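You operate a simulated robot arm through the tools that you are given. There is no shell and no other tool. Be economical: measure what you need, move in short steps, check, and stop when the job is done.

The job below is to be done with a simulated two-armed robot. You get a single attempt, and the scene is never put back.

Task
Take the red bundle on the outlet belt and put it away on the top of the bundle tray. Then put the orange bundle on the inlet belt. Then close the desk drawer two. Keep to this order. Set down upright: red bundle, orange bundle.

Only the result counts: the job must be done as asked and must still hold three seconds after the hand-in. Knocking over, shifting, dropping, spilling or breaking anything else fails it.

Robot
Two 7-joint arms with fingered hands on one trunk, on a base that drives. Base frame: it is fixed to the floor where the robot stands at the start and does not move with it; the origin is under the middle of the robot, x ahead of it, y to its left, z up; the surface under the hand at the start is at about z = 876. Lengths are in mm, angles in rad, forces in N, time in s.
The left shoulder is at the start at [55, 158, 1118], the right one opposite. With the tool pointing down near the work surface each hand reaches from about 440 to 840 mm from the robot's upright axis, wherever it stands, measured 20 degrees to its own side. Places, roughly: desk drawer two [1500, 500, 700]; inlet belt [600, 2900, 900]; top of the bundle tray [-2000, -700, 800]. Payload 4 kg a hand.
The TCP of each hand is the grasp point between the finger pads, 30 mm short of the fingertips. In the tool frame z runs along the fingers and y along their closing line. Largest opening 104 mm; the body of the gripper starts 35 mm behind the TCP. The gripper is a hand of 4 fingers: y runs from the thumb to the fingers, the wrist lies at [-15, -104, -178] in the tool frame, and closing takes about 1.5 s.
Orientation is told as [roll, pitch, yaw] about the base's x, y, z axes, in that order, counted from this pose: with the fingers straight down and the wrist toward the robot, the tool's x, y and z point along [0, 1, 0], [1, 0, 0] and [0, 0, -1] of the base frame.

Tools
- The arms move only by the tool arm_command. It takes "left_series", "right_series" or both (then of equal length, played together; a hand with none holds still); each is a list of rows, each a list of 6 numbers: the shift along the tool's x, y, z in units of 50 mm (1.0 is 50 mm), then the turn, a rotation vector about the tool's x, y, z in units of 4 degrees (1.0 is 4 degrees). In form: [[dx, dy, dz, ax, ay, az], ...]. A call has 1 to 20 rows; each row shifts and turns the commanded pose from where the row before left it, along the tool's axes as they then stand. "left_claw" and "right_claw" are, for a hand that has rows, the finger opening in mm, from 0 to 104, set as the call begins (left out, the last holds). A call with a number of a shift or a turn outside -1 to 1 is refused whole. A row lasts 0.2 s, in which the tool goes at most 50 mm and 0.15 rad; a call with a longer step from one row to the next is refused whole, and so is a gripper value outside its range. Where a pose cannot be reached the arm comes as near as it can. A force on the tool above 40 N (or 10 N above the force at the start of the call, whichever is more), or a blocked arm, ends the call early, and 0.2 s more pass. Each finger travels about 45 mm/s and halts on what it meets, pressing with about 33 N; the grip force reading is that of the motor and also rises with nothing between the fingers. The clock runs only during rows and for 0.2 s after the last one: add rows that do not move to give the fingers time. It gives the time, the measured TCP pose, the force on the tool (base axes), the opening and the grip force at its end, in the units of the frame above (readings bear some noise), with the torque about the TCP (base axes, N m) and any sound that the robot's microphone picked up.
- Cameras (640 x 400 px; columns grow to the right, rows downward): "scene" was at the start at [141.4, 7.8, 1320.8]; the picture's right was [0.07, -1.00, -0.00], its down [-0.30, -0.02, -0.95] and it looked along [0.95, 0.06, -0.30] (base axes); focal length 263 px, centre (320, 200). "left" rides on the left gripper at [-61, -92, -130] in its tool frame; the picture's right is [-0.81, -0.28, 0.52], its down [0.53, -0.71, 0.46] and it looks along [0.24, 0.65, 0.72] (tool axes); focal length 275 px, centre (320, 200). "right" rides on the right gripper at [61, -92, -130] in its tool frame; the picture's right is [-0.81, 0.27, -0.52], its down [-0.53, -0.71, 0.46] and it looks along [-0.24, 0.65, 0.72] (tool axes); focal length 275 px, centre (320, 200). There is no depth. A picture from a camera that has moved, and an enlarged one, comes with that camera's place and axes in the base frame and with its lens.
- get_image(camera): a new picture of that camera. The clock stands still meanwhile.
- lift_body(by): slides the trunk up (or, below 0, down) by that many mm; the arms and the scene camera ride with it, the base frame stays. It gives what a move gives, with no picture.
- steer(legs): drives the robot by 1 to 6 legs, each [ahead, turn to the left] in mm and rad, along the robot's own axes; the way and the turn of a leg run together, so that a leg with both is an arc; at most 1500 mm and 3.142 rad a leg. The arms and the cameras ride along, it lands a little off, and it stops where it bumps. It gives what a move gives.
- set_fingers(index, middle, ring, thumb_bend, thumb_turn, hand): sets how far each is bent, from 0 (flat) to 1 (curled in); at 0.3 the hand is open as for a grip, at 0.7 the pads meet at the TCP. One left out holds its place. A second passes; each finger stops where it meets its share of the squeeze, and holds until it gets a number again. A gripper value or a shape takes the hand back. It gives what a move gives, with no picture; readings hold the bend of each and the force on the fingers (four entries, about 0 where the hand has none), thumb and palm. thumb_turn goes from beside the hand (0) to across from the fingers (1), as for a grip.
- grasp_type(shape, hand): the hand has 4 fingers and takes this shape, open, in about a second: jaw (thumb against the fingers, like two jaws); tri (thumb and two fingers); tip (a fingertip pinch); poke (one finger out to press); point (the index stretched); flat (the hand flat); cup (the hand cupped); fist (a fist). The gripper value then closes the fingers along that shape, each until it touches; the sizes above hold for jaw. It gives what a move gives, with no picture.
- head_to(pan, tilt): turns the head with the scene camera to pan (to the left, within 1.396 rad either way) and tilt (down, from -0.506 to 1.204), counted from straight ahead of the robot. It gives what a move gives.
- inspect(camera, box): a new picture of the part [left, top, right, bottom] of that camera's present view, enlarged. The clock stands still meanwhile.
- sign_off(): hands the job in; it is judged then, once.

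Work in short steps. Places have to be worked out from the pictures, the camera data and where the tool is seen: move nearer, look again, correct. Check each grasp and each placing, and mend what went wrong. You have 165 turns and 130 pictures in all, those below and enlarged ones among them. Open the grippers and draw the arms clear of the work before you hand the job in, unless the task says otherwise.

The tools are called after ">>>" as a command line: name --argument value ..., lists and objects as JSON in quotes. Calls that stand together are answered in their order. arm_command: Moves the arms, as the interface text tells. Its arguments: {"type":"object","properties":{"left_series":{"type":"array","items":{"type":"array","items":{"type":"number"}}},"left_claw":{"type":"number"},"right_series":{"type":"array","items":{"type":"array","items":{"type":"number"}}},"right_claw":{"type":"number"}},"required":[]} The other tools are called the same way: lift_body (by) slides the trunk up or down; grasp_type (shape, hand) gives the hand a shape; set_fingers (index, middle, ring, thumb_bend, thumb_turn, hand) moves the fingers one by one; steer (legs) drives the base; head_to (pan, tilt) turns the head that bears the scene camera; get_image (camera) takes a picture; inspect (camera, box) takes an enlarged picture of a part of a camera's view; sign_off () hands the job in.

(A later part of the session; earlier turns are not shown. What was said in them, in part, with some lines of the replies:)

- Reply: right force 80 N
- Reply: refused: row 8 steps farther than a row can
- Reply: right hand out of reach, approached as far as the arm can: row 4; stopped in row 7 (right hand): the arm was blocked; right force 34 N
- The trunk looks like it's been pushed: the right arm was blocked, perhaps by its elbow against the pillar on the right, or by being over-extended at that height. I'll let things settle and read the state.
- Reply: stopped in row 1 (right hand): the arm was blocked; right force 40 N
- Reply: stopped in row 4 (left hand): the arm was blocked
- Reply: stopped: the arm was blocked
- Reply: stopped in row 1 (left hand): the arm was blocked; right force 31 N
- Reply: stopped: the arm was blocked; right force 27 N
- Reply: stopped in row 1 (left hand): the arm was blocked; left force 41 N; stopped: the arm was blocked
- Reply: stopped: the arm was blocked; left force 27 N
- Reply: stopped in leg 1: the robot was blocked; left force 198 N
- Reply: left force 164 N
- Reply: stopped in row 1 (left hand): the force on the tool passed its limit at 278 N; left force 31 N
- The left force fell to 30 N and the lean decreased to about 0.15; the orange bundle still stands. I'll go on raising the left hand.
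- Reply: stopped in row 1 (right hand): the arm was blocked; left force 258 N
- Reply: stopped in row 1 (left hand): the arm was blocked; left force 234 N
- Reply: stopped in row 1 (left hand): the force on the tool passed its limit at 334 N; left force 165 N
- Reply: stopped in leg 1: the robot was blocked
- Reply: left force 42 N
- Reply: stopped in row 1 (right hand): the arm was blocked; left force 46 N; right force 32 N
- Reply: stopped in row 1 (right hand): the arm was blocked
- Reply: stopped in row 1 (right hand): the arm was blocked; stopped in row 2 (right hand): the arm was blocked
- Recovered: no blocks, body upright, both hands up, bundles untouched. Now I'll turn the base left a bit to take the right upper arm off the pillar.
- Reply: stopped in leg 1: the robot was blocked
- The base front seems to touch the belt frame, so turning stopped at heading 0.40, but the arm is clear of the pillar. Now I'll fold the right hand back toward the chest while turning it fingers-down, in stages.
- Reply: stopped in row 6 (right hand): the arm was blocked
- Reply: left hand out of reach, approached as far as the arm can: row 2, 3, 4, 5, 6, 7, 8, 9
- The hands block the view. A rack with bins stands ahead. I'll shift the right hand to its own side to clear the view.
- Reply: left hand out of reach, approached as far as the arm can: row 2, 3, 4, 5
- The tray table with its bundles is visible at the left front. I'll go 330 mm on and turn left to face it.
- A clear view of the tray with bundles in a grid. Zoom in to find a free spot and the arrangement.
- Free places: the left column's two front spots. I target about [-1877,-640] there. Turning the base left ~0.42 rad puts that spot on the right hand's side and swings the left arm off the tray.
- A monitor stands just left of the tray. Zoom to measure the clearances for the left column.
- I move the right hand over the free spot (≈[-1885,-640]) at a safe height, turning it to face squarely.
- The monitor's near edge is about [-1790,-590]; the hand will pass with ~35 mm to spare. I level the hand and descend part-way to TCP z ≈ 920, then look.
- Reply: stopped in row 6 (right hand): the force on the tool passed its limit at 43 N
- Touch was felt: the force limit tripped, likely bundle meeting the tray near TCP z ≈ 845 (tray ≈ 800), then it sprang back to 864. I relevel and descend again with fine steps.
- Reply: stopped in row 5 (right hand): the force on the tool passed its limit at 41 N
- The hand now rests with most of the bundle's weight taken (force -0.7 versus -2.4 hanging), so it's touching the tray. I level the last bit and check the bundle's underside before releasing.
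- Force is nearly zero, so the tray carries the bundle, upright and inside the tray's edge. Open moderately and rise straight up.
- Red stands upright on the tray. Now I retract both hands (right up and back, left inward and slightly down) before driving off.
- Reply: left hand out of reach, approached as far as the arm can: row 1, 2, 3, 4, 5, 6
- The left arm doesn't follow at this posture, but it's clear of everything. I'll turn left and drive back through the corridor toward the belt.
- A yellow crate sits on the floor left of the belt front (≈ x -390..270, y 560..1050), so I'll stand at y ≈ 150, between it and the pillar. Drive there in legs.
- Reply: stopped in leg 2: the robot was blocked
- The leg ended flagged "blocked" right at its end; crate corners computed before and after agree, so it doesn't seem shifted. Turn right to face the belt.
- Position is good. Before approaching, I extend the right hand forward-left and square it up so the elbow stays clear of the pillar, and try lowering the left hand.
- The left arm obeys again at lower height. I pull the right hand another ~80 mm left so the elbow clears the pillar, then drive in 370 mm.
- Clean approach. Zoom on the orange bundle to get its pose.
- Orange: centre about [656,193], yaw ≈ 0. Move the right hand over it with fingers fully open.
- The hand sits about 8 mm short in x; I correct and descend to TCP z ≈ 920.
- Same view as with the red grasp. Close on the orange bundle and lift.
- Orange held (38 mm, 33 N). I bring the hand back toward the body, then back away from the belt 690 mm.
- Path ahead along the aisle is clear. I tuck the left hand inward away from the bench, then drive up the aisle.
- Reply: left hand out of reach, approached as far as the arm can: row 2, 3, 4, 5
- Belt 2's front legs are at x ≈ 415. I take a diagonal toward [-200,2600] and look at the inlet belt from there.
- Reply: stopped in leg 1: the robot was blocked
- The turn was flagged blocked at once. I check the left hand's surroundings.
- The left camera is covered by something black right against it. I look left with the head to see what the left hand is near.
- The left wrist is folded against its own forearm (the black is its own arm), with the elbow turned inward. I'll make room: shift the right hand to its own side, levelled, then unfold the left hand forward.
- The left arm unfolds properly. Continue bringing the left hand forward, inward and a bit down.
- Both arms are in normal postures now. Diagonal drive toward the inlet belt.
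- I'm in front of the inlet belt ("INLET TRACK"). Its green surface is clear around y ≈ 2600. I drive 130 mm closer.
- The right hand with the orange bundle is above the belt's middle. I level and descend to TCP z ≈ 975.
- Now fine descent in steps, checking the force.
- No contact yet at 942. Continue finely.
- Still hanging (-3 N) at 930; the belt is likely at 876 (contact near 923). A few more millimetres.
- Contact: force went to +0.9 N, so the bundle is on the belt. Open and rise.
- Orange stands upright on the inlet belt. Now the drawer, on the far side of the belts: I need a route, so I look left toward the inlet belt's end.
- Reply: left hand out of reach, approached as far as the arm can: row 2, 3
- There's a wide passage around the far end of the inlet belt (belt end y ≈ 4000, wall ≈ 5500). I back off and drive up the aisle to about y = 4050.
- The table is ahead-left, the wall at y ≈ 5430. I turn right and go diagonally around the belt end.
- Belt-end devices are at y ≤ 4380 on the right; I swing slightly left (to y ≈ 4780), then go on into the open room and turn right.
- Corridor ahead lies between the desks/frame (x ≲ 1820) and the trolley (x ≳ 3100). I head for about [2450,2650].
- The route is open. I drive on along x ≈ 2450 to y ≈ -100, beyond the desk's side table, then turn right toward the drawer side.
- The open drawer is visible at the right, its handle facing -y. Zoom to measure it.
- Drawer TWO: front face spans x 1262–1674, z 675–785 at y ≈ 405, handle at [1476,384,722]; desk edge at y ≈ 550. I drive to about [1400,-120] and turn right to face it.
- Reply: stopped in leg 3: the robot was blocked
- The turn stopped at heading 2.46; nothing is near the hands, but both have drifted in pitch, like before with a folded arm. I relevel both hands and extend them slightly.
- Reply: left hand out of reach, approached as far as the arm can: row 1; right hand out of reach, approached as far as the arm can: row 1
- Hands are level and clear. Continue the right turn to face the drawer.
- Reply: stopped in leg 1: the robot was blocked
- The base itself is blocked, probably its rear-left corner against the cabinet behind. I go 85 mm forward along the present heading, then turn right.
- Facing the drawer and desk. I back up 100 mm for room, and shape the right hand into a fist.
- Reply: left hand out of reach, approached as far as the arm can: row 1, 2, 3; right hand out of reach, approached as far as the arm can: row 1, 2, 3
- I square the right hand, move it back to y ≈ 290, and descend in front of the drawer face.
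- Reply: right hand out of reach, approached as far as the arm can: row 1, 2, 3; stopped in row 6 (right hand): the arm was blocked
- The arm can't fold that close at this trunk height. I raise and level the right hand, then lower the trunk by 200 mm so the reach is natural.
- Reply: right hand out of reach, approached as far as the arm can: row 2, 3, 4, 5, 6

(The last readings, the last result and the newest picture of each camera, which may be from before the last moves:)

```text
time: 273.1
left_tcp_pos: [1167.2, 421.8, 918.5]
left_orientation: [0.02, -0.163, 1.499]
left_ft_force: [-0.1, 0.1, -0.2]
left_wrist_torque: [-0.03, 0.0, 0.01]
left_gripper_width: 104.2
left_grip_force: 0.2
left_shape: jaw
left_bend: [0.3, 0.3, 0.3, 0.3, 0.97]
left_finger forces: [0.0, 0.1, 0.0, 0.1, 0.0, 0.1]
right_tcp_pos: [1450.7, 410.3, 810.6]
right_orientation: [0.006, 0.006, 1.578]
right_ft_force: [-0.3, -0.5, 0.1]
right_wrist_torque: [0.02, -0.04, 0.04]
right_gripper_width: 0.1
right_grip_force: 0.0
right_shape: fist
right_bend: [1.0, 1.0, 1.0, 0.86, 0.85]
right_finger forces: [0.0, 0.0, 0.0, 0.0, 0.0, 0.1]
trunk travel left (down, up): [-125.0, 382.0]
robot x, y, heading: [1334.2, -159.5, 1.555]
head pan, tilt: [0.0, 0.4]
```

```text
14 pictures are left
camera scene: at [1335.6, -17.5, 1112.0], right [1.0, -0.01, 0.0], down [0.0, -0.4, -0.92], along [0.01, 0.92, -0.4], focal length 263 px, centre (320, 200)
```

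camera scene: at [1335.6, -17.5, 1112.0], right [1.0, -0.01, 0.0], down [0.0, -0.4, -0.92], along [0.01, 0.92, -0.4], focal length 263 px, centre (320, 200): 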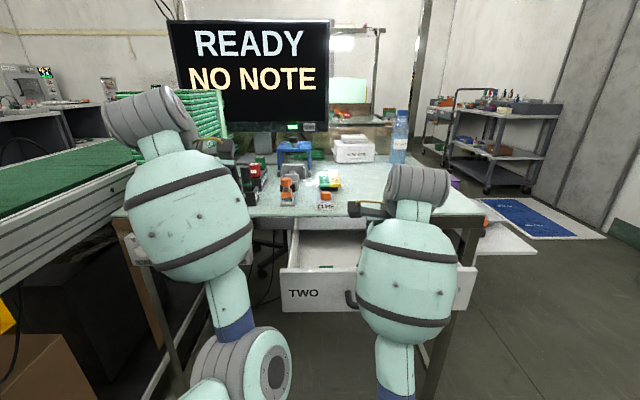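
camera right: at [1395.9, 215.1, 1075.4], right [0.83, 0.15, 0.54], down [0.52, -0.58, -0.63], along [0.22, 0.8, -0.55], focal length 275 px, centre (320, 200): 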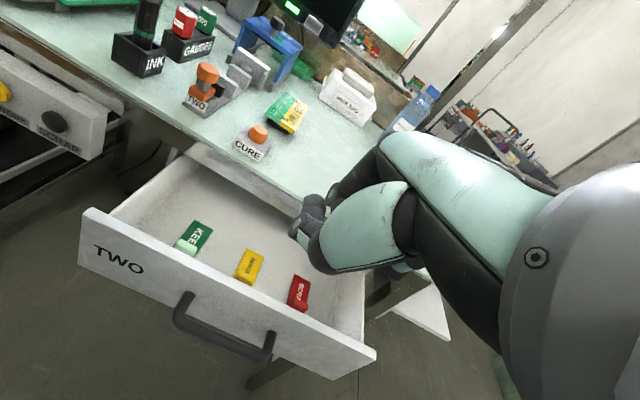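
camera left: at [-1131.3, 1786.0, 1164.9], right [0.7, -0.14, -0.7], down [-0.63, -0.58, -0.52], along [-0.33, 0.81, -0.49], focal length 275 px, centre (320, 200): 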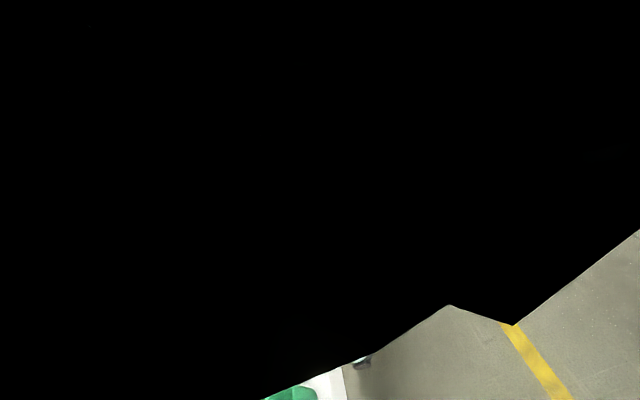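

With the trunk low, I'll use a forward-tilted fist: raise a bit, tilt the fingers forward ~45° while drawing back from over the drawer.

>>> arm_command --right_series '[[0, 0, -0.4, 0, 0, 0], [0, 0, -0.4, -0.5, 0, 0], [0, 0, -0.4, -1, 0, 0], [0, -0.1, 0, -1, 0, 0], [0, -0.15, 0, -1, 0, 0], [0, -0.15, 0, -1, 0, 0], [0, -0.15, 0, -1, 0, 0], [0, -0.15, 0, -1, 0, 0], [0, -0.15, -0.05, -1, 0, 0], [0, -0.15, -0.1, -1, 0, 0], [0, -0.15, -0.1, -1, 0, 0], [0, -0.15, -0.1, -1, 0, 0], [0, -0.15, -0.1, -1, 0, 0], [0, 0, 0, 0, 0, 0]]'

>>> get_image --camera "scene"

```text
time: 275.5
left_tcp_pos: [1165.1, 414.1, 928.9]
left_orientation: [0.029, -0.208, 1.508]
left_ft_force: [-0.1, -0.4, 0.8]
left_wrist_torque: [-0.01, 0.04, -0.02]
left_gripper_width: 103.9
left_grip_force: 0.1
left_shape: jaw
left_bend: [0.3, 0.3, 0.3, 0.3, 0.97]
left_finger forces: [0.0, 0.0, 0.0, 0.1, 0.0, 0.0]
right_tcp_pos: [1443.2, 353.4, 944.8]
right_orientation: [0.044, -0.845, 1.565]
right_ft_force: [-0.2, -0.1, 0.3]
right_wrist_torque: [0.0, -0.02, 0.01]
right_gripper_width: 0.0
right_grip_force: 0.0
right_shape: fist
right_bend: [1.0, 1.0, 1.0, 0.86, 0.85]
right_finger forces: [0.1, 0.0, 0.1, 0.0, 0.0, 0.0]
right hand out of reach, approached as far as the arm can: row 1, 2
trunk travel left (down, up): [-125.0, 382.0]
robot x, y, heading: [1333.8, -162.2, 1.559]
head pan, tilt: [0.0, 0.4]
stopped in row 12 (right hand): the arm was blocked; the commanded pose is now the measured one
```

```text
13 pictures are left
camera scene: at [1335.6, -18.8, 1110.5], right [1.0, -0.01, 0.0], down [0.0, -0.4, -0.92], along [0.01, 0.92, -0.4], focal length 263 px, centre (320, 200)
```

scene: 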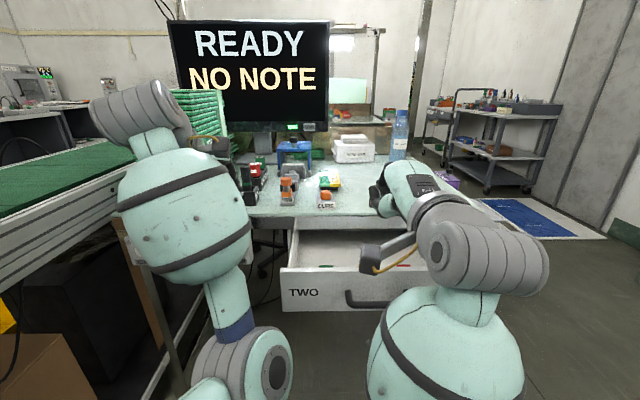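

The fist is tilted forward, at y 353, in front of the face line. Now lower it straight down (slightly back) to the handle height.

>>> arm_command --right_series '[[0, -0.3, 0.2, 0, 0, 0], [0, -0.4, 0.31, 0, 0, 0], [0, -0.4, 0.31, 0, 0, 0], [0, -0.4, 0.31, 0, 0, 0], [0, -0.4, 0.31, 0, 0, 0], [0, -0.4, 0.31, 0, 0, 0], [0, -0.4, 0.31, 0, 0, 0], [0, 0, 0, 0, 0, 0]]'

>>> get_image --camera "scene"

```text
time: 276.2
left_tcp_pos: [1163.5, 406.4, 939.5]
left_orientation: [0.038, -0.245, 1.515]
left_ft_force: [-0.2, -0.7, 1.1]
left_wrist_torque: [0.0, 0.03, 0.0]
left_gripper_width: 103.9
left_grip_force: 0.0
left_shape: jaw
left_bend: [0.3, 0.3, 0.3, 0.3, 0.97]
left_finger forces: [0.1, 0.0, 0.0, 0.0, 0.0, 0.0]
right_tcp_pos: [1431.8, 330.6, 991.9]
right_orientation: [0.125, -1.041, 1.522]
right_ft_force: [0.7, 0.0, -0.5]
right_wrist_torque: [-0.02, 0.02, -0.01]
right_gripper_width: 0.1
right_grip_force: 0.0
right_shape: fist
right_bend: [1.0, 1.0, 1.0, 0.86, 0.85]
right_finger forces: [0.1, 0.0, 0.1, 0.0, 0.0, 0.0]
trunk travel left (down, up): [-125.0, 382.0]
robot x, y, heading: [1331.6, -155.9, 1.555]
head pan, tilt: [0.0, 0.4]
stopped in row 3 (right hand): the arm was blocked; the commanded pose is now the measured one
```

```text
12 pictures are left
camera scene: at [1335.6, -18.6, 1110.7], right [1.0, -0.01, 0.0], down [0.0, -0.4, -0.92], along [0.01, 0.92, -0.4], focal length 263 px, centre (320, 200)
```

scene: 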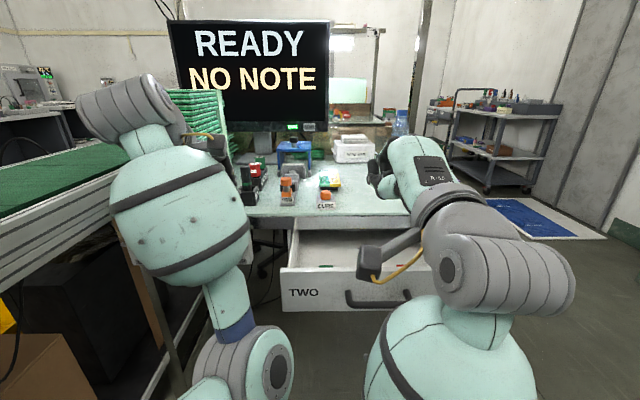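

The folded arm is at its limit here. Better plan: approach from the desk's right end, facing -x, and push the drawer sideways with an extended arm. First unfold and level both hands.

>>> arm_command --right_series '[[0, 0.2, 0.35, 0.5, 0, 0], [0, 0.2, 0.35, 1, 0, 0], [0, 0.25, 0.3, 1, 0, 0], [0, 0.25, 0.25, 1, -0.1, 0], [0, 0.3, 0.2, 1, -0.2, 0], [0, 0.3, 0.1, 1, -0.2, 0], [0, 0.2, 0, 1, -0.2, 0], [0, 0.1, 0, 1, -0.2, 0], [0, 0, 0, 1, -0.2, 0], [0, 0, 0, 1, -0.2, 0], [0, 0, 0, 1, -0.2, 0], [0, 0, 0, 1, 0, 0], [0, 0, 0, 1, 0, 0], [0, 0, 0, 1, 0, 0], [0, 0, 0, 1, 0, 0], [0, 0, 0, 0, 0, 0]]' --left_series '[[0, 0.1, 0, 0.3, 0, 0], [0, 0.1, 0, 0.3, 0, 0], [0, 0.1, 0, 0.3, 0, 0], [0, 0.1, 0, 0.3, 0, 0], [0, 0.1, 0, 0.3, 0, 0], [0, 0.1, 0, 0.3, 0, 0], [0, 0.1, 0, 0.3, 0, 0], [0, 0.1, 0, 0.3, 0, 0], [0, 0, 0, 0.3, 0, 0], [0, 0, 0, 0.3, 0, 0], [0, 0, 0, 0.3, 0, 0], [0, 0, 0, 0, 0, 0], [0, 0, 0, 0, 0, 0], [0, 0, 0, 0, 0, 0], [0, 0, 0, 0, 0, 0], [0, 0, 0, 0, 0, 0]]'

>>> lift_body --by 180

>>> get_image --camera "scene"

```text
time: 279.6
left_tcp_pos: [1166.0, 466.3, 930.1]
left_orientation: [0.03, 0.012, 1.515]
left_ft_force: [-0.8, 0.5, -0.1]
left_wrist_torque: [-0.03, -0.02, 0.0]
left_gripper_width: 103.9
left_grip_force: 0.0
left_shape: jaw
left_bend: [0.3, 0.3, 0.3, 0.3, 0.97]
left_finger forces: [0.0, 0.0, 0.0, 0.0, 0.1, 0.1]
left hand out of reach, approached as far as the arm can: row 1, 2, 11
right_tcp_pos: [1428.3, 475.6, 1011.4]
right_orientation: [-0.024, -0.031, 1.572]
right_ft_force: [0.8, -0.1, 0.6]
right_wrist_torque: [0.03, 0.02, 0.03]
right_gripper_width: 0.0
right_grip_force: 0.1
right_shape: fist
right_bend: [1.0, 1.0, 1.0, 0.86, 0.85]
right_finger forces: [0.0, 0.0, 0.0, 0.0, 0.1, 0.0]
right hand out of reach, approached as far as the arm can: row 14, 15
trunk travel left (down, up): [-125.0, 382.0]
robot x, y, heading: [1333.1, -154.0, 1.56]
head pan, tilt: [0.0, 0.4]
```

```text
time: 281.6
left_tcp_pos: [1165.3, 465.1, 1108.0]
left_orientation: [0.031, 0.012, 1.513]
left_ft_force: [0.3, -1.1, -1.4]
left_wrist_torque: [-0.04, 0.01, 0.01]
left_gripper_width: 103.8
left_grip_force: 0.0
left_shape: jaw
left_bend: [0.3, 0.3, 0.3, 0.3, 0.97]
left_finger forces: [0.0, 0.0, 0.0, 0.0, 0.0, 0.1]
right_tcp_pos: [1427.0, 476.8, 1190.4]
right_orientation: [-0.025, -0.032, 1.57]
right_ft_force: [-0.4, 0.0, 0.1]
right_wrist_torque: [-0.03, -0.03, 0.0]
right_gripper_width: 0.0
right_grip_force: 0.0
right_shape: fist
right_bend: [1.0, 1.0, 1.0, 0.86, 0.85]
right_finger forces: [0.0, 0.1, 0.0, 0.0, 0.0, 0.0]
trunk travel left (down, up): [-305.0, 202.0]
robot x, y, heading: [1333.1, -154.2, 1.561]
head pan, tilt: [0.0, 0.4]
```

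```text
11 pictures are left
camera scene: at [1335.7, -14.6, 1291.6], right [1.0, -0.01, 0.0], down [0.0, -0.4, -0.92], along [0.01, 0.92, -0.4], focal length 263 px, centre (320, 200)
```

scene: 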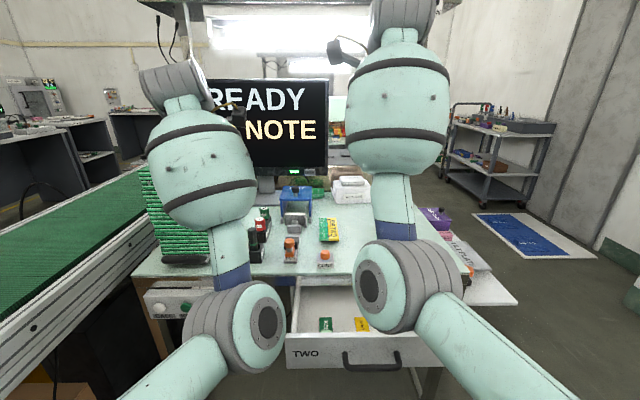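

Both hands are level and high. Move forward 90 mm (to free the rear), turn right to face +x, and drive to the desk's right end.

>>> steer --legs '[[90, 0], [0, -1.39], [800, 0]]'

```text
time: 291.0
left_tcp_pos: [2735.7, 317.9, 1107.8]
left_orientation: [0.029, 0.014, 0.096]
left_ft_force: [1.0, -0.2, -0.2]
left_wrist_torque: [0.0, 0.01, -0.04]
left_gripper_width: 103.8
left_grip_force: 0.1
left_shape: jaw
left_bend: [0.3, 0.3, 0.3, 0.3, 0.97]
left_finger forces: [0.1, 0.0, 0.0, 0.1, 0.0, 0.1]
right_tcp_pos: [2783.8, 61.7, 1189.5]
right_orientation: [-0.023, -0.029, 0.156]
right_ft_force: [-0.2, -0.4, 0.9]
right_wrist_torque: [-0.03, 0.0, 0.0]
right_gripper_width: 0.0
right_grip_force: 0.1
right_shape: fist
right_bend: [1.0, 1.0, 1.0, 0.86, 0.85]
right_finger forces: [0.0, 0.1, 0.0, 0.0, 0.0, 0.0]
trunk travel left (down, up): [-305.0, 202.0]
robot x, y, heading: [2144.8, 53.8, 0.144]
head pan, tilt: [0.0, 0.4]
```

Clean. Now turn left to face -x, with the drawer ahead-right.

>>> steer --legs '[[0, 2.99]]'

>>> get_image --camera "scene"

```text
time: 299.6
left_tcp_pos: [1525.1, -92.3, 1116.3]
left_orientation: [0.034, -0.006, 3.049]
left_ft_force: [0.8, 0.0, -0.4]
left_wrist_torque: [0.0, 0.0, 0.01]
left_gripper_width: 103.9
left_grip_force: 0.0
left_shape: jaw
left_bend: [0.3, 0.3, 0.3, 0.3, 0.97]
left_finger forces: [0.1, 0.0, 0.1, 0.1, 0.1, 0.0]
right_tcp_pos: [1518.1, 170.3, 1199.3]
right_orientation: [-0.025, -0.058, 3.106]
right_ft_force: [-1.1, 0.8, 0.7]
right_wrist_torque: [0.01, 0.03, -0.02]
right_gripper_width: 0.1
right_grip_force: 0.1
right_shape: fist
right_bend: [1.0, 1.0, 1.0, 0.86, 0.85]
right_finger forces: [0.0, 0.0, 0.0, 0.1, 0.0, 0.0]
trunk travel left (down, up): [-305.0, 202.0]
robot x, y, heading: [2145.3, 84.0, 3.084]
head pan, tilt: [0.0, 0.4]
```

```text
10 pictures are left
camera scene: at [2005.5, 95.2, 1291.6], right [0.05, 1.0, 0.0], down [0.4, -0.02, -0.92], along [-0.91, 0.05, -0.4], focal length 263 px, centre (320, 200)
```

scene: 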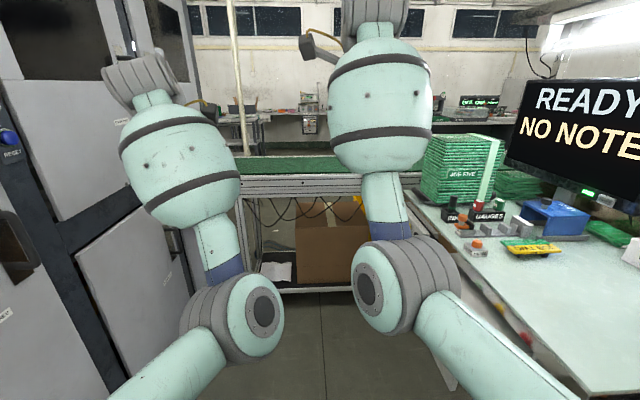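

I lower the trunk 190 mm, then bring the right fist down in front of the drawer face, still with clearance.

>>> lift_body --by -190

>>> arm_command --right_series '[[0, -0.1, 0.5, 0.3, 0, 0], [0, -0.1, 0.8, 0.3, 0.1, 0], [0, -0.1, 0.8, 0.2, 0.1, 0], [0, -0.1, 0.8, 0, 0.1, 0], [0, -0.1, 0.8, 0, 0, 0], [0, -0.1, 0.8, 0, 0, 0], [0, 0, 0.8, 0, 0, 0], [0, 0, 0.6, 0, 0, 0], [0, 0, 0, 0, 0, 0]]'

>>> get_image --camera "scene"

```text
time: 301.7
left_tcp_pos: [1535.4, -93.9, 937.2]
left_orientation: [0.039, -0.035, 3.054]
left_ft_force: [0.0, 0.3, -0.4]
left_wrist_torque: [-0.01, -0.02, -0.02]
left_gripper_width: 104.1
left_grip_force: 0.1
left_shape: jaw
left_bend: [0.3, 0.3, 0.3, 0.3, 0.98]
left_finger forces: [0.0, 0.1, 0.0, 0.1, 0.0, 0.0]
right_tcp_pos: [1527.4, 169.6, 1020.6]
right_orientation: [-0.025, -0.098, 3.11]
right_ft_force: [-0.4, -0.2, 0.3]
right_wrist_torque: [-0.03, 0.0, 0.01]
right_gripper_width: 0.0
right_grip_force: 0.1
right_shape: fist
right_bend: [1.0, 1.0, 1.0, 0.86, 0.85]
right_finger forces: [0.1, 0.0, 0.1, 0.0, 0.0, 0.0]
trunk travel left (down, up): [-115.0, 392.0]
robot x, y, heading: [2140.2, 84.6, 3.086]
head pan, tilt: [0.0, 0.4]
```

```text
time: 303.7
left_tcp_pos: [1535.0, -94.9, 935.2]
left_orientation: [0.04, -0.035, 3.054]
left_ft_force: [0.2, -0.2, -0.2]
left_wrist_torque: [-0.01, -0.01, -0.04]
left_gripper_width: 103.9
left_grip_force: 0.0
left_shape: jaw
left_bend: [0.3, 0.3, 0.3, 0.3, 0.98]
left_finger forces: [0.0, 0.0, 0.0, 0.1, 0.0, 0.0]
right_tcp_pos: [1536.8, 170.4, 718.8]
right_orientation: [-0.003, -0.015, 3.106]
right_ft_force: [0.7, 0.2, -0.3]
right_wrist_torque: [0.02, -0.02, 0.03]
right_gripper_width: 0.0
right_grip_force: 0.1
right_shape: fist
right_bend: [1.0, 1.0, 1.0, 0.86, 0.85]
right_finger forces: [0.1, 0.1, 0.1, 0.0, 0.1, 0.0]
right hand out of reach, approached as far as the arm can: row 1
trunk travel left (down, up): [-115.0, 392.0]
robot x, y, heading: [2143.8, 85.0, 3.087]
head pan, tilt: [0.0, 0.4]
```

```text
9 pictures are left
camera scene: at [2008.0, 95.1, 1101.8], right [0.05, 1.0, 0.0], down [0.4, -0.02, -0.92], along [-0.91, 0.05, -0.4], focal length 263 px, centre (320, 200)
```

scene: 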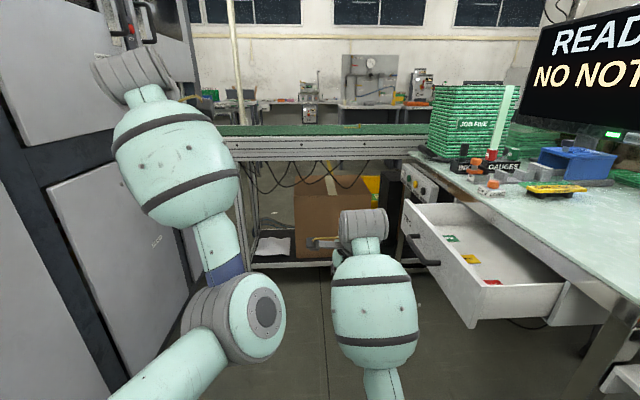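

Excellent: the fist is in free space in front of the drawer, which is in full view. I move to the handle's middle (x ≈ 1475) and approach sideways (+y).

>>> arm_command --right_series '[[0, 0.6, 0.1, 0.2, 0, 0], [0, 0.6, 0.15, 0, 0, 0], [-0.5, 0, 0, 0, 0, 0], [-0.6, 0, 0, 0, 0, 0], [-0.6, 0, 0, 0, 0, 0], [-0.6, 0, 0, 0, 0, 0], [-0.3, 0, 0, 0, 0, 0], [-0.2, 0, 0, 0, 0, 0], [-0.2, 0, 0, 0, 0, 0], [-0.2, 0, 0, 0, 0, 0], [-0.2, 0, 0, 0, 0, 0], [0, 0, 0, 0, 0, 0]]'

>>> get_image --camera "scene"

```text
time: 306.3
left_tcp_pos: [1535.4, -94.0, 934.9]
left_orientation: [0.04, -0.035, 3.053]
left_ft_force: [0.6, -0.2, 0.2]
left_wrist_torque: [0.03, -0.02, 0.03]
left_gripper_width: 104.2
left_grip_force: 0.1
left_shape: jaw
left_bend: [0.3, 0.3, 0.3, 0.3, 0.98]
left_finger forces: [0.1, 0.1, 0.0, 0.0, 0.0, 0.1]
right_tcp_pos: [1484.5, 343.7, 708.0]
right_orientation: [-0.003, 0.0, 3.104]
right_ft_force: [0.5, 0.0, -0.2]
right_wrist_torque: [-0.02, 0.0, -0.03]
right_gripper_width: 0.2
right_grip_force: 0.1
right_shape: fist
right_bend: [1.0, 1.0, 1.0, 0.86, 0.85]
right_finger forces: [0.0, 0.1, 0.0, 0.1, 0.1, 0.0]
trunk travel left (down, up): [-115.0, 392.0]
robot x, y, heading: [2146.2, 86.9, 3.092]
head pan, tilt: [0.0, 0.4]
```

```text
8 pictures are left
camera scene: at [2007.9, 95.1, 1101.8], right [0.05, 1.0, 0.0], down [0.4, -0.02, -0.92], along [-0.91, 0.05, -0.4], focal length 263 px, centre (320, 200)
```

scene: 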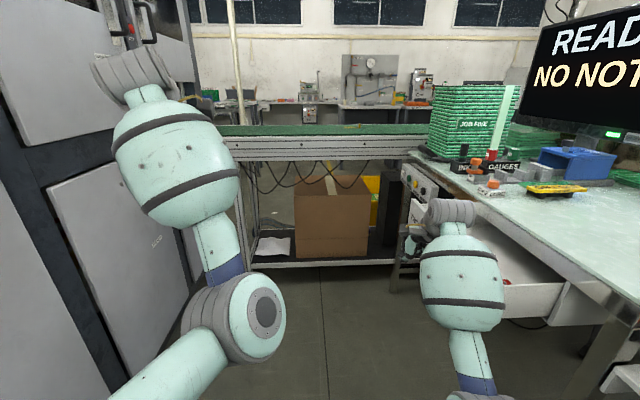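

No contact yet. Continue pushing in 10 mm steps.

>>> arm_command --right_series '[[-0.2, 0, 0, 0, 0, 0], [-0.2, 0, 0, 0, 0, 0], [-0.2, 0, 0, 0, 0, 0], [-0.2, 0, 0, 0, 0, 0], [-0.2, 0, 0, 0, 0, 0], [-0.2, 0, 0, 0, 0, 0], [-0.2, 0, 0, 0, 0, 0], [-0.2, 0, 0, 0, 0, 0]]'

>>> get_image --camera "scene"

```text
time: 308.1
left_tcp_pos: [1535.0, -95.2, 934.5]
left_orientation: [0.04, -0.034, 3.055]
left_ft_force: [0.7, 0.8, 0.2]
left_wrist_torque: [-0.04, 0.01, 0.02]
left_gripper_width: 104.1
left_grip_force: 0.1
left_shape: jaw
left_bend: [0.3, 0.3, 0.3, 0.3, 0.98]
left_finger forces: [0.0, 0.0, 0.0, 0.1, 0.1, 0.0]
right_tcp_pos: [1487.4, 425.0, 707.7]
right_orientation: [-0.004, 0.0, 3.106]
right_ft_force: [0.2, 0.1, 0.0]
right_wrist_torque: [0.0, 0.01, 0.0]
right_gripper_width: 0.2
right_grip_force: 0.0
right_shape: fist
right_bend: [1.0, 1.0, 1.0, 0.86, 0.85]
right_finger forces: [0.0, 0.1, 0.0, 0.0, 0.0, 0.1]
trunk travel left (down, up): [-115.0, 392.0]
robot x, y, heading: [2146.8, 85.8, 3.088]
head pan, tilt: [0.0, 0.4]
```

```text
7 pictures are left
camera scene: at [2007.9, 95.3, 1101.8], right [0.05, 1.0, 0.0], down [0.4, -0.02, -0.92], along [-0.91, 0.05, -0.4], focal length 263 px, centre (320, 200)
```

scene: 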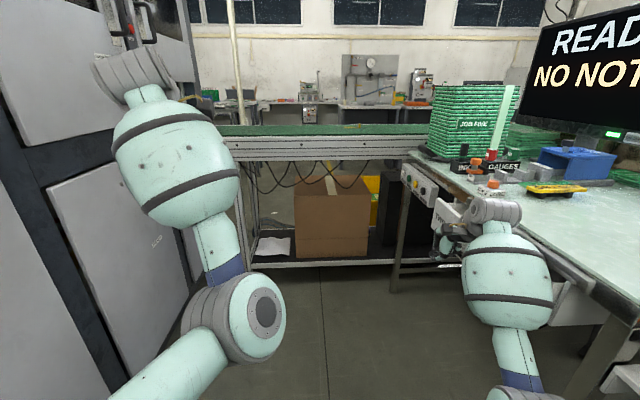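

The drawer is sliding in. Keep pushing until it resists.

>>> arm_command --right_series '[[-0.2, 0, 0, 0, 0, 0], [-0.2, 0, 0, 0, 0, 0], [-0.2, 0, 0, 0, 0, 0], [-0.2, 0, 0, 0, 0, 0], [-0.2, 0, 0, 0, 0, 0], [-0.2, 0, 0, 0, 0, 0], [-0.2, 0, 0, 0, 0, 0]]'

>>> get_image --camera "scene"

```text
time: 309.7
left_tcp_pos: [1537.7, -96.0, 936.2]
left_orientation: [0.04, -0.036, 3.052]
left_ft_force: [0.9, -0.6, 0.5]
left_wrist_torque: [0.0, -0.03, 0.01]
left_gripper_width: 103.9
left_grip_force: 0.1
left_shape: jaw
left_bend: [0.3, 0.3, 0.3, 0.3, 0.98]
left_finger forces: [0.1, 0.0, 0.1, 0.0, 0.0, 0.0]
right_tcp_pos: [1489.0, 491.9, 713.6]
right_orientation: [-0.006, -0.008, 3.109]
right_ft_force: [-0.7, -10.2, 11.6]
right_wrist_torque: [0.48, 0.16, 0.17]
right_gripper_width: 0.0
right_grip_force: 0.0
right_shape: fist
right_bend: [1.0, 1.0, 1.0, 0.86, 0.85]
right_finger forces: [0.0, 0.0, 14.6, 0.1, 0.0, 0.0]
trunk travel left (down, up): [-115.0, 392.0]
robot x, y, heading: [2146.7, 85.8, 3.093]
head pan, tilt: [0.0, 0.4]
```

```text
6 pictures are left
camera scene: at [2009.4, 93.7, 1102.1], right [0.05, 1.0, 0.0], down [0.4, -0.02, -0.92], along [-0.92, 0.05, -0.4], focal length 263 px, centre (320, 200)
```

scene: 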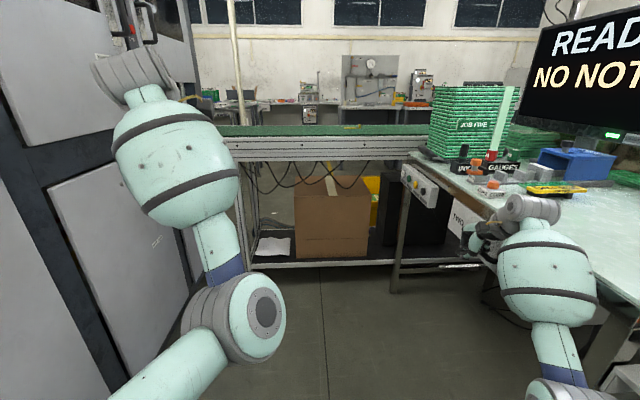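

Resistance appears now (≈10 N) with the face near the desk edge. Zoom to check how closed it is.

>>> inspect --camera "scene" --box '[390, 140, 620, 330]'

```text
2.11 times, centred on (505, 235) of scene
camera zoom: at [2009.4, 93.7, 1102.1], right [0.05, 1.0, 0.0], down [0.4, -0.02, -0.92], along [-0.92, 0.05, -0.4], focal length 554 px, centre (-70, 126)
```

zoom: 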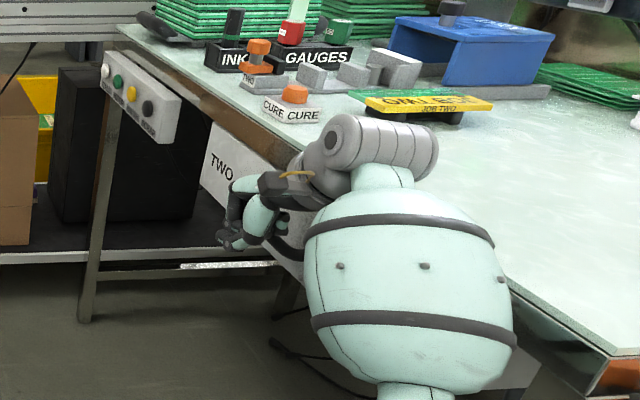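

The face is now under the desk edge, apparently flush. One more gentle push to be sure it's at its stop.

>>> arm_command --right_series '[[-0.15, 0, 0.05, 0, 0, 0], [-0.15, 0, 0, 0, 0, 0], [-0.15, 0, 0, 0, 0, 0], [0, 0, 0, 0, 0, 0]]'

```text
time: 310.5
left_tcp_pos: [1542.6, -95.2, 945.6]
left_orientation: [0.054, -0.069, 3.062]
left_ft_force: [0.0, 0.7, 0.7]
left_wrist_torque: [-0.06, 0.02, -0.02]
left_gripper_width: 103.8
left_grip_force: 0.0
left_shape: jaw
left_bend: [0.3, 0.3, 0.3, 0.3, 0.98]
left_finger forces: [0.0, 0.1, 0.0, 0.0, 0.0, 0.1]
right_tcp_pos: [1495.6, 508.1, 717.9]
right_orientation: [0.003, -0.025, 3.122]
right_ft_force: [-1.2, -4.5, 4.7]
right_wrist_torque: [0.09, 0.09, 0.09]
right_gripper_width: 0.0
right_grip_force: 0.1
right_shape: fist
right_bend: [1.0, 1.0, 1.0, 0.86, 0.85]
right_finger forces: [0.0, 6.2, 0.0, 0.0, 0.0, 0.0]
trunk travel left (down, up): [-115.0, 392.0]
robot x, y, heading: [2143.1, 86.5, 3.088]
head pan, tilt: [0.0, 0.4]
stopped in row 3 (right hand): the force on the tool passed its limit at 44 N (the readings are from after the stop); the commanded pose is now the measured one
```

Firm stop at 44 N, so it's at its end. Retract the hand away and inspect.

>>> arm_command --right_series '[[0.3, 0, 0, 0, 0, 0], [0.5, 0, 0, 0, 0, 0], [0.6, 0, 0, 0, 0, 0], [0.7, 0, 0, 0, 0, 0], [0.7, 0, 0, 0, 0, 0], [0.7, 0, 0, 0, 0, 0], [0.7, 0, 0, 0, 0, 0], [0.7, 0, 0, 0, 0, 0], [0.7, 0, 0, 0, 0, 0]]'

>>> inspect --camera "scene" --box '[380, 140, 640, 350]'

```text
time: 312.5
left_tcp_pos: [1541.4, -97.4, 944.7]
left_orientation: [0.05, -0.07, 3.062]
left_ft_force: [-0.4, -0.3, -0.2]
left_wrist_torque: [-0.01, -0.01, 0.04]
left_gripper_width: 104.1
left_grip_force: 0.0
left_shape: jaw
left_bend: [0.3, 0.3, 0.3, 0.3, 0.98]
left_finger forces: [0.1, 0.0, 0.0, 0.0, 0.0, 0.0]
right_tcp_pos: [1490.4, 225.4, 716.7]
right_orientation: [0.001, -0.02, 3.118]
right_ft_force: [-0.5, -0.2, 0.5]
right_wrist_torque: [-0.06, -0.01, 0.01]
right_gripper_width: 0.1
right_grip_force: 0.0
right_shape: fist
right_bend: [1.0, 1.0, 1.0, 0.86, 0.85]
right_finger forces: [0.0, 0.0, 0.1, 0.0, 0.0, 0.0]
trunk travel left (down, up): [-115.0, 392.0]
robot x, y, heading: [2147.4, 85.1, 3.088]
head pan, tilt: [0.0, 0.4]
```

```text
1.90 times, centred on (510, 245) of scene
camera zoom: at [2007.9, 94.6, 1101.8], right [0.05, 1.0, 0.0], down [0.4, -0.02, -0.92], along [-0.91, 0.05, -0.4], focal length 501 px, centre (-42, 114)
```

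zoom: 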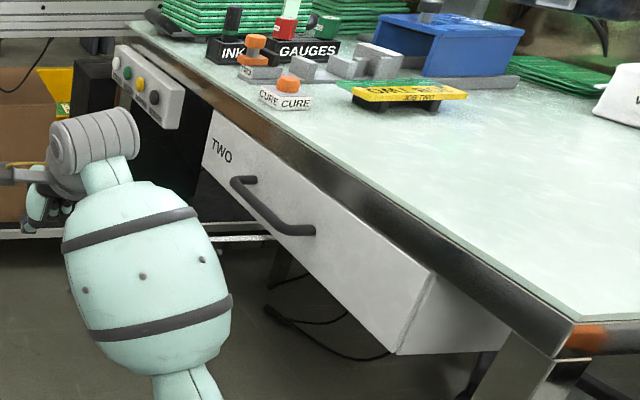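

The face is flush with the desk edge (y ≈ 552, moved ~147 mm). I'll push once more to confirm that it is against its stop.

>>> arm_command --right_series '[[-0.7, 0, 0, 0.2, 0, 0], [-0.8, 0, 0, 0.1, 0, 0], [-0.8, 0, 0, 0, 0, 0], [-0.8, 0, 0, 0, 0, 0], [-0.8, 0, 0, 0, 0, 0], [-0.6, 0, 0, 0, 0, 0], [-0.2, 0, 0, 0, 0, 0], [-0.1, 0, 0, 0, 0, 0], [-0.1, 0, 0, 0, 0, 0], [0, 0, 0, 0, 0, 0]]'

>>> arm_command --right_series '[[-0.1, 0, 0, 0, 0, 0], [-0.1, 0, 0, 0, 0, 0], [0, 0, 0, 0, 0, 0]]'

>>> arm_command --right_series '[[-0.1, 0, 0, 0, 0, 0], [-0.1, 0, 0, 0, 0, 0], [-0.1, 0, 0, 0, 0, 0], [0, 0, 0, 0, 0, 0]]'

```text
time: 314.7
left_tcp_pos: [1541.4, -98.0, 945.5]
left_orientation: [0.054, -0.07, 3.063]
left_ft_force: [0.0, -0.4, 0.2]
left_wrist_torque: [-0.03, 0.01, 0.03]
left_gripper_width: 104.0
left_grip_force: 0.0
left_shape: jaw
left_bend: [0.3, 0.3, 0.3, 0.3, 0.98]
left_finger forces: [0.0, 0.0, 0.0, 0.0, 0.0, 0.0]
right_tcp_pos: [1496.6, 472.9, 717.9]
right_orientation: [0.001, 0.004, 3.119]
right_ft_force: [0.3, 0.0, 0.2]
right_wrist_torque: [0.01, 0.02, -0.02]
right_gripper_width: 0.0
right_grip_force: 0.0
right_shape: fist
right_bend: [1.0, 1.0, 1.0, 0.86, 0.85]
right_finger forces: [0.0, 0.1, 0.1, 0.0, 0.0, 0.1]
trunk travel left (down, up): [-115.0, 392.0]
robot x, y, heading: [2145.4, 86.4, 3.093]
head pan, tilt: [0.0, 0.4]
```

```text
time: 315.5
left_tcp_pos: [1542.4, -97.8, 944.8]
left_orientation: [0.05, -0.069, 3.061]
left_ft_force: [-0.2, 0.1, 0.3]
left_wrist_torque: [0.02, -0.01, -0.01]
left_gripper_width: 103.8
left_grip_force: 0.1
left_shape: jaw
left_bend: [0.3, 0.3, 0.3, 0.3, 0.98]
left_finger forces: [0.0, 0.0, 0.1, 0.0, 0.1, 0.1]
right_tcp_pos: [1495.4, 482.5, 716.6]
right_orientation: [0.003, 0.001, 3.117]
right_ft_force: [-0.9, -0.1, 0.6]
right_wrist_torque: [-0.04, 0.0, 0.02]
right_gripper_width: 0.0
right_grip_force: 0.0
right_shape: fist
right_bend: [1.0, 1.0, 1.0, 0.86, 0.85]
right_finger forces: [0.1, 0.0, 0.1, 0.1, 0.0, 0.1]
trunk travel left (down, up): [-115.0, 392.0]
robot x, y, heading: [2147.7, 86.2, 3.087]
head pan, tilt: [0.0, 0.4]
```

```text
time: 316.5
left_tcp_pos: [1541.2, -97.8, 945.7]
left_orientation: [0.053, -0.07, 3.061]
left_ft_force: [-0.3, 0.7, 0.1]
left_wrist_torque: [0.03, -0.01, -0.04]
left_gripper_width: 104.0
left_grip_force: 0.0
left_shape: jaw
left_bend: [0.3, 0.3, 0.3, 0.3, 0.98]
left_finger forces: [0.1, 0.1, 0.0, 0.0, 0.1, 0.0]
right_tcp_pos: [1495.3, 497.7, 716.5]
right_orientation: [0.002, 0.001, 3.117]
right_ft_force: [-0.3, 0.5, -0.2]
right_wrist_torque: [0.02, 0.0, 0.03]
right_gripper_width: 0.0
right_grip_force: 0.1
right_shape: fist
right_bend: [1.0, 1.0, 1.0, 0.86, 0.85]
right_finger forces: [0.1, 0.0, 0.0, 0.0, 0.1, 0.0]
trunk travel left (down, up): [-115.0, 392.0]
robot x, y, heading: [2143.5, 85.1, 3.092]
head pan, tilt: [0.0, 0.4]
```

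No force yet at 498; continue in small steps to find the stop.

>>> arm_command --right_series '[[-0.1, 0, 0, 0, 0, 0], [-0.1, 0, 0, 0, 0, 0], [-0.1, 0, 0, 0, 0, 0], [0, 0, 0, 0, 0, 0]]'

>>> arm_command --right_series '[[-0.1, 0, 0, 0, 0, 0], [-0.1, 0, 0, 0, 0, 0], [-0.1, 0, 0, 0, 0, 0], [0, 0, 0, 0, 0, 0]]'

>>> inspect --camera "scene" --box '[380, 140, 640, 350]'

```text
time: 317.5
left_tcp_pos: [1542.5, -103.2, 944.3]
left_orientation: [0.043, -0.071, 3.064]
left_ft_force: [0.0, -0.3, 0.7]
left_wrist_torque: [-0.01, 0.0, 0.0]
left_gripper_width: 104.0
left_grip_force: 0.0
left_shape: jaw
left_bend: [0.3, 0.3, 0.3, 0.3, 0.98]
left_finger forces: [0.0, 0.0, 0.0, 0.0, 0.1, 0.0]
right_tcp_pos: [1496.8, 498.7, 715.9]
right_orientation: [-0.003, 0.008, 3.129]
right_ft_force: [-0.4, 0.1, 0.7]
right_wrist_torque: [0.02, 0.02, 0.02]
right_gripper_width: 0.0
right_grip_force: 0.1
right_shape: fist
right_bend: [1.0, 1.0, 1.0, 0.86, 0.85]
right_finger forces: [0.0, 0.1, 0.0, 0.0, 0.0, 0.0]
trunk travel left (down, up): [-115.0, 392.0]
robot x, y, heading: [2145.6, 85.6, 3.085]
head pan, tilt: [0.0, 0.4]
```

```text
time: 318.7
left_tcp_pos: [1542.5, -106.1, 949.1]
left_orientation: [0.048, -0.093, 3.066]
left_ft_force: [0.2, 0.8, 1.3]
left_wrist_torque: [-0.01, -0.02, -0.01]
left_gripper_width: 103.8
left_grip_force: 0.0
left_shape: jaw
left_bend: [0.3, 0.3, 0.3, 0.3, 0.98]
left_finger forces: [0.0, 0.1, 0.1, 0.0, 0.1, 0.0]
right_tcp_pos: [1500.6, 492.7, 722.2]
right_orientation: [-0.002, -0.003, -3.115]
right_ft_force: [0.7, -0.6, -0.3]
right_wrist_torque: [-0.02, 0.01, 0.0]
right_gripper_width: 0.2
right_grip_force: 0.0
right_shape: fist
right_bend: [1.0, 1.0, 1.0, 0.86, 0.85]
right_finger forces: [0.1, 0.0, 0.0, 0.1, 0.0, 0.0]
trunk travel left (down, up): [-115.0, 392.0]
robot x, y, heading: [2147.0, 84.6, 3.092]
head pan, tilt: [0.0, 0.4]
stopped in row 4 (right hand): the arm was blocked; the commanded pose is now the measured one
```

```text
1.90 times, centred on (510, 245) of scene
camera zoom: at [2008.7, 87.0, 1102.9], right [0.05, 1.0, 0.01], down [0.4, -0.01, -0.92], along [-0.92, 0.05, -0.4], focal length 501 px, centre (-42, 114)
```

zoom: 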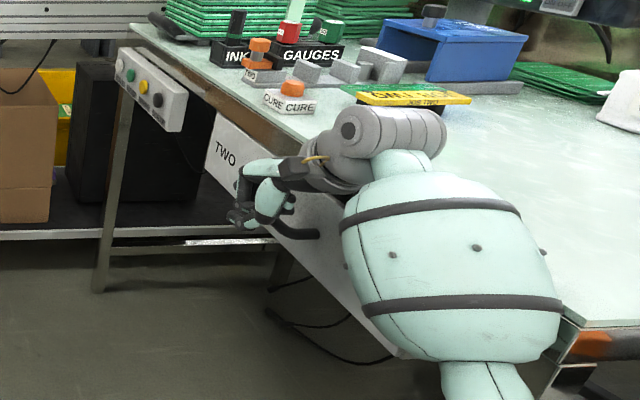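

The forearm, not the fist, is now touching the desk edge, so this posture can't push further. I retract, tilt the hand 32° so the knuckles lead and the forearm stays clear, to make sure of the closing.

>>> arm_command --right_series '[[0.4, 0, 0, 0, 0, 0], [0.7, 0, 0, 0, 0, 0], [0.7, 0, 0, 0, 0, 0], [0.6, 0, 0, 0, -1, 0], [0, 0, 0, 0, -1, 0], [0, 0, 0, 0, -1, 0], [0, 0, 0, 0, -1, 0], [0, 0, 0, 0, -1, 0], [0, 0, 0, 0, -1, 0], [0, 0, 0, 0, -1, 0], [0, 0, 0, 0, -1, 0], [0, 0, 0, 0, 0, 0]]'

```text
time: 321.3
left_tcp_pos: [1540.7, -99.7, 948.0]
left_orientation: [0.056, -0.088, 3.064]
left_ft_force: [-0.1, -0.5, 0.1]
left_wrist_torque: [0.01, 0.03, 0.0]
left_gripper_width: 103.9
left_grip_force: 0.0
left_shape: jaw
left_bend: [0.3, 0.3, 0.3, 0.3, 0.98]
left_finger forces: [0.0, 0.0, 0.0, 0.0, 0.0, 0.0]
right_tcp_pos: [1503.2, 386.8, 716.7]
right_orientation: [-0.551, 0.0, -3.133]
right_ft_force: [-0.1, -0.8, 0.0]
right_wrist_torque: [-0.01, -0.01, 0.03]
right_gripper_width: 0.0
right_grip_force: 0.1
right_shape: fist
right_bend: [1.0, 1.0, 1.0, 0.86, 0.85]
right_finger forces: [0.0, 0.1, 0.0, 0.0, 0.0, 0.1]
trunk travel left (down, up): [-115.0, 392.0]
robot x, y, heading: [2145.4, 85.2, 3.092]
head pan, tilt: [0.0, 0.4]
```

Tilt is right. Push along +y again.

>>> arm_command --right_series '[[-0.3, 0, 0.18, 0, 0, 0], [-0.34, 0, 0.21, 0, 0, 0], [-0.34, 0, 0.21, 0, 0, 0], [-0.34, 0, 0.21, 0, 0, 0], [-0.17, 0, 0.106, 0, 0, 0], [-0.17, 0, 0.106, 0, 0, 0], [-0.17, 0, 0.106, 0, 0, 0], [0, 0, 0, 0, 0, 0]]'

>>> arm_command --right_series '[[-0.1, 0, 0.06, 0, 0, 0], [-0.1, 0, 0.06, 0, 0, 0], [-0.1, 0, 0.06, 0, 0, 0], [0, 0, 0, 0, 0, 0]]'

>>> arm_command --right_series '[[-0.1, 0, 0.06, 0, 0, 0], [-0.1, 0, 0.06, 0, 0, 0], [-0.1, 0, 0.06, 0, 0, 0], [0, 0, 0, 0, 0, 0]]'

```text
time: 323.1
left_tcp_pos: [1541.0, -99.4, 947.7]
left_orientation: [0.055, -0.087, 3.065]
left_ft_force: [0.3, 0.1, 0.3]
left_wrist_torque: [-0.01, 0.0, -0.01]
left_gripper_width: 104.2
left_grip_force: 0.2
left_shape: jaw
left_bend: [0.3, 0.3, 0.3, 0.3, 0.98]
left_finger forces: [0.1, 0.1, 0.0, 0.0, 0.0, 0.0]
right_tcp_pos: [1502.4, 495.0, 715.5]
right_orientation: [-0.55, 0.002, -3.135]
right_ft_force: [0.4, 0.8, 0.0]
right_wrist_torque: [0.01, 0.02, 0.0]
right_gripper_width: 0.1
right_grip_force: 0.0
right_shape: fist
right_bend: [1.0, 1.0, 1.0, 0.86, 0.85]
right_finger forces: [0.0, 0.1, 0.0, 0.0, 0.0, 0.1]
trunk travel left (down, up): [-115.0, 392.0]
robot x, y, heading: [2143.0, 84.6, 3.089]
head pan, tilt: [0.0, 0.4]
```

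```text
time: 324.1
left_tcp_pos: [1541.2, -100.9, 948.0]
left_orientation: [0.058, -0.086, 3.065]
left_ft_force: [-0.2, -0.5, 0.1]
left_wrist_torque: [0.02, 0.01, 0.02]
left_gripper_width: 104.0
left_grip_force: 0.0
left_shape: jaw
left_bend: [0.3, 0.3, 0.3, 0.3, 0.98]
left_finger forces: [0.0, 0.1, 0.0, 0.1, 0.0, 0.1]
right_tcp_pos: [1501.1, 512.8, 716.9]
right_orientation: [-0.55, 0.0, -3.134]
right_ft_force: [-0.3, 0.4, -0.1]
right_wrist_torque: [-0.01, 0.01, 0.0]
right_gripper_width: 0.0
right_grip_force: 0.0
right_shape: fist
right_bend: [1.0, 1.0, 1.0, 0.86, 0.85]
right_finger forces: [0.0, 0.0, 0.1, 0.1, 0.0, 0.0]
trunk travel left (down, up): [-115.0, 392.0]
robot x, y, heading: [2148.4, 83.9, 3.089]
head pan, tilt: [0.0, 0.4]
```

```text
time: 325.1
left_tcp_pos: [1541.5, -99.0, 948.0]
left_orientation: [0.055, -0.088, 3.063]
left_ft_force: [0.3, -1.5, 0.6]
left_wrist_torque: [-0.02, 0.0, 0.01]
left_gripper_width: 104.2
left_grip_force: 0.0
left_shape: jaw
left_bend: [0.3, 0.3, 0.3, 0.3, 0.98]
left_finger forces: [0.1, 0.1, 0.1, 0.0, 0.0, 0.0]
right_tcp_pos: [1503.0, 528.8, 717.4]
right_orientation: [-0.549, 0.001, -3.134]
right_ft_force: [-0.7, -1.8, 0.5]
right_wrist_torque: [-0.01, 0.01, 0.07]
right_gripper_width: 0.1
right_grip_force: 0.1
right_shape: fist
right_bend: [1.0, 1.0, 1.0, 0.86, 0.85]
right_finger forces: [3.4, 0.0, 0.0, 0.0, 0.0, 0.0]
trunk travel left (down, up): [-115.0, 392.0]
robot x, y, heading: [2144.9, 84.9, 3.089]
head pan, tilt: [0.0, 0.4]
```

Contact begins at TCP y ≈ 529 (1.8 N). A little more to see whether the drawer yields.

>>> arm_command --right_series '[[-0.1, 0, 0.06, 0, 0, 0], [-0.1, 0, 0.06, 0, 0, 0], [0, 0, 0, 0, 0, 0]]'

>>> arm_command --right_series '[[-0.1, 0, 0.06, 0, 0, 0], [-0.1, 0, 0.06, 0, 0, 0], [0, 0, 0, 0, 0, 0]]'

```text
time: 325.9
left_tcp_pos: [1541.9, -104.0, 947.9]
left_orientation: [0.052, -0.088, 3.065]
left_ft_force: [-0.2, -0.2, 0.9]
left_wrist_torque: [0.0, 0.0, 0.01]
left_gripper_width: 104.0
left_grip_force: 0.1
left_shape: jaw
left_bend: [0.3, 0.3, 0.3, 0.3, 0.98]
left_finger forces: [0.0, 0.0, 0.0, 0.1, 0.0, 0.0]
right_tcp_pos: [1500.8, 537.1, 721.6]
right_orientation: [-0.552, -0.008, -3.128]
right_ft_force: [-3.4, -29.8, 15.8]
right_wrist_torque: [-0.19, 0.57, 0.24]
right_gripper_width: 0.2
right_grip_force: 0.0
right_shape: fist
right_bend: [1.0, 1.0, 1.0, 0.85, 0.8]
right_finger forces: [29.4, 0.0, 0.0, 0.0, 11.6, 0.1]
trunk travel left (down, up): [-115.0, 392.0]
robot x, y, heading: [2145.1, 84.2, 3.095]
head pan, tilt: [0.0, 0.4]
```

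```text
time: 326.4
left_tcp_pos: [1549.3, -101.0, 959.0]
left_orientation: [0.069, -0.126, 3.073]
left_ft_force: [0.2, 0.2, 0.7]
left_wrist_torque: [-0.01, 0.01, -0.02]
left_gripper_width: 103.6
left_grip_force: 0.0
left_shape: jaw
left_bend: [0.3, 0.3, 0.3, 0.3, 0.97]
left_finger forces: [0.0, 0.0, 0.0, 0.1, 0.0, 0.0]
right_tcp_pos: [1507.4, 537.6, 728.1]
right_orientation: [-0.541, -0.023, -3.114]
right_ft_force: [-1.2, -16.9, 1.5]
right_wrist_torque: [-0.15, -0.05, 0.0]
right_gripper_width: 0.0
right_grip_force: 0.1
right_shape: fist
right_bend: [1.0, 1.0, 1.0, 0.88, 0.79]
right_finger forces: [0.1, 0.0, 1.2, 0.0, 16.3, 0.1]
trunk travel left (down, up): [-115.0, 392.0]
robot x, y, heading: [2147.4, 84.7, 3.092]
head pan, tilt: [0.0, 0.4]
stopped in row 2 (right hand): the force on the tool passed its limit at 48 N (the readings are from after the stop); the commanded pose is now the measured one
```

A hard stop (30→48 N within a few mm), while the drawer earlier slid freely: it is closed. Retract the hand, open it, and check the result.

>>> arm_command --right_series '[[0.3, 0, -0.18, 0, 0, 0], [0.6, 0, -0.37, 0, 0, 0], [0.6, 0, -0.37, 0, 0, 0], [0.6, 0, -0.37, 0, 0, 0], [0.6, 0, -0.37, 0, 0, 0], [0.6, 0, -0.37, 0, 0, 0], [0.6, 0, -0.37, 0, 0, 0], [0.6, 0, -0.37, 0, 0, 0], [0, 0, 0, 0, 0.5, 0]]'

>>> grasp_type --hand "right" --shape "jaw"

>>> inspect --camera "scene" --box '[380, 140, 640, 350]'

```text
time: 328.4
left_tcp_pos: [1547.6, -102.6, 958.3]
left_orientation: [0.066, -0.121, 3.072]
left_ft_force: [0.5, 0.3, 0.3]
left_wrist_torque: [0.01, 0.0, 0.01]
left_gripper_width: 103.8
left_grip_force: 0.1
left_shape: jaw
left_bend: [0.3, 0.3, 0.3, 0.3, 0.97]
left_finger forces: [0.0, 0.0, 0.0, 0.0, 0.0, 0.1]
right_tcp_pos: [1514.3, 277.5, 730.9]
right_orientation: [-0.509, -0.016, -3.122]
right_ft_force: [0.5, -0.2, -0.2]
right_wrist_torque: [-0.02, -0.01, 0.03]
right_gripper_width: 0.0
right_grip_force: 0.1
right_shape: fist
right_bend: [1.0, 1.0, 1.0, 0.86, 0.85]
right_finger forces: [0.0, 0.0, 0.1, 0.0, 0.1, 0.0]
trunk travel left (down, up): [-115.0, 392.0]
robot x, y, heading: [2149.7, 84.0, 3.091]
head pan, tilt: [0.0, 0.4]
```

```text
time: 329.2
left_tcp_pos: [1549.1, -103.1, 957.4]
left_orientation: [0.065, -0.122, 3.072]
left_ft_force: [0.0, -0.8, -0.6]
left_wrist_torque: [-0.01, -0.02, 0.0]
left_gripper_width: 103.7
left_grip_force: 0.0
left_shape: jaw
left_bend: [0.3, 0.3, 0.3, 0.3, 0.97]
left_finger forces: [0.1, 0.0, 0.1, 0.0, 0.0, 0.0]
right_tcp_pos: [1513.7, 277.8, 730.1]
right_orientation: [-0.51, -0.02, -3.122]
right_ft_force: [0.4, 0.1, 1.1]
right_wrist_torque: [0.01, 0.01, -0.03]
right_gripper_width: 103.5
right_grip_force: 0.0
right_shape: jaw
right_bend: [0.3, 0.3, 0.3, 0.3, 0.97]
right_finger forces: [0.0, 0.0, 0.0, 0.0, 0.1, 0.1]
trunk travel left (down, up): [-115.0, 392.0]
robot x, y, heading: [2146.6, 88.2, 3.091]
head pan, tilt: [0.0, 0.4]
```

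```text
1.90 times, centred on (510, 245) of scene
camera zoom: at [2007.8, 94.8, 1101.8], right [0.05, 1.0, 0.0], down [0.4, -0.02, -0.92], along [-0.91, 0.05, -0.4], focal length 501 px, centre (-42, 114)
```

zoom: 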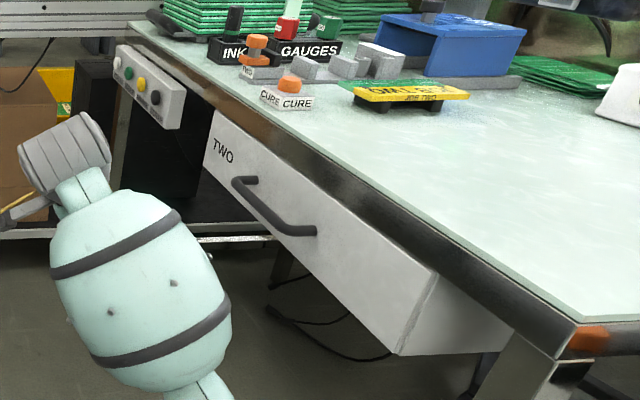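

The drawer face is in the same place as before this last push, flush under the desk edge, so it is fully closed. The hands are open and clear; I hand in.

>>> sign_off

```text
The job is handed in.
```

I did all three steps in the order asked and handed the job in. The red bundle is upright on the bundle tray, the orange bundle is upright on the inlet belt, and desk drawer two is closed to its hard stop.

Early on, the right arm jammed against the pillar. The left hand then pressed hard on the outlet belt beside the orange bundle before I freed it; both bundles stayed upright. Near the yellow crate the base was once flagged as blocked. My before-and-after measurements showed no shift that looked like a push, but I couldn't confirm that exactly. While I was closing the drawer, the right forearm rested against the desk edge; the items on the desk looked unmoved afterwards.
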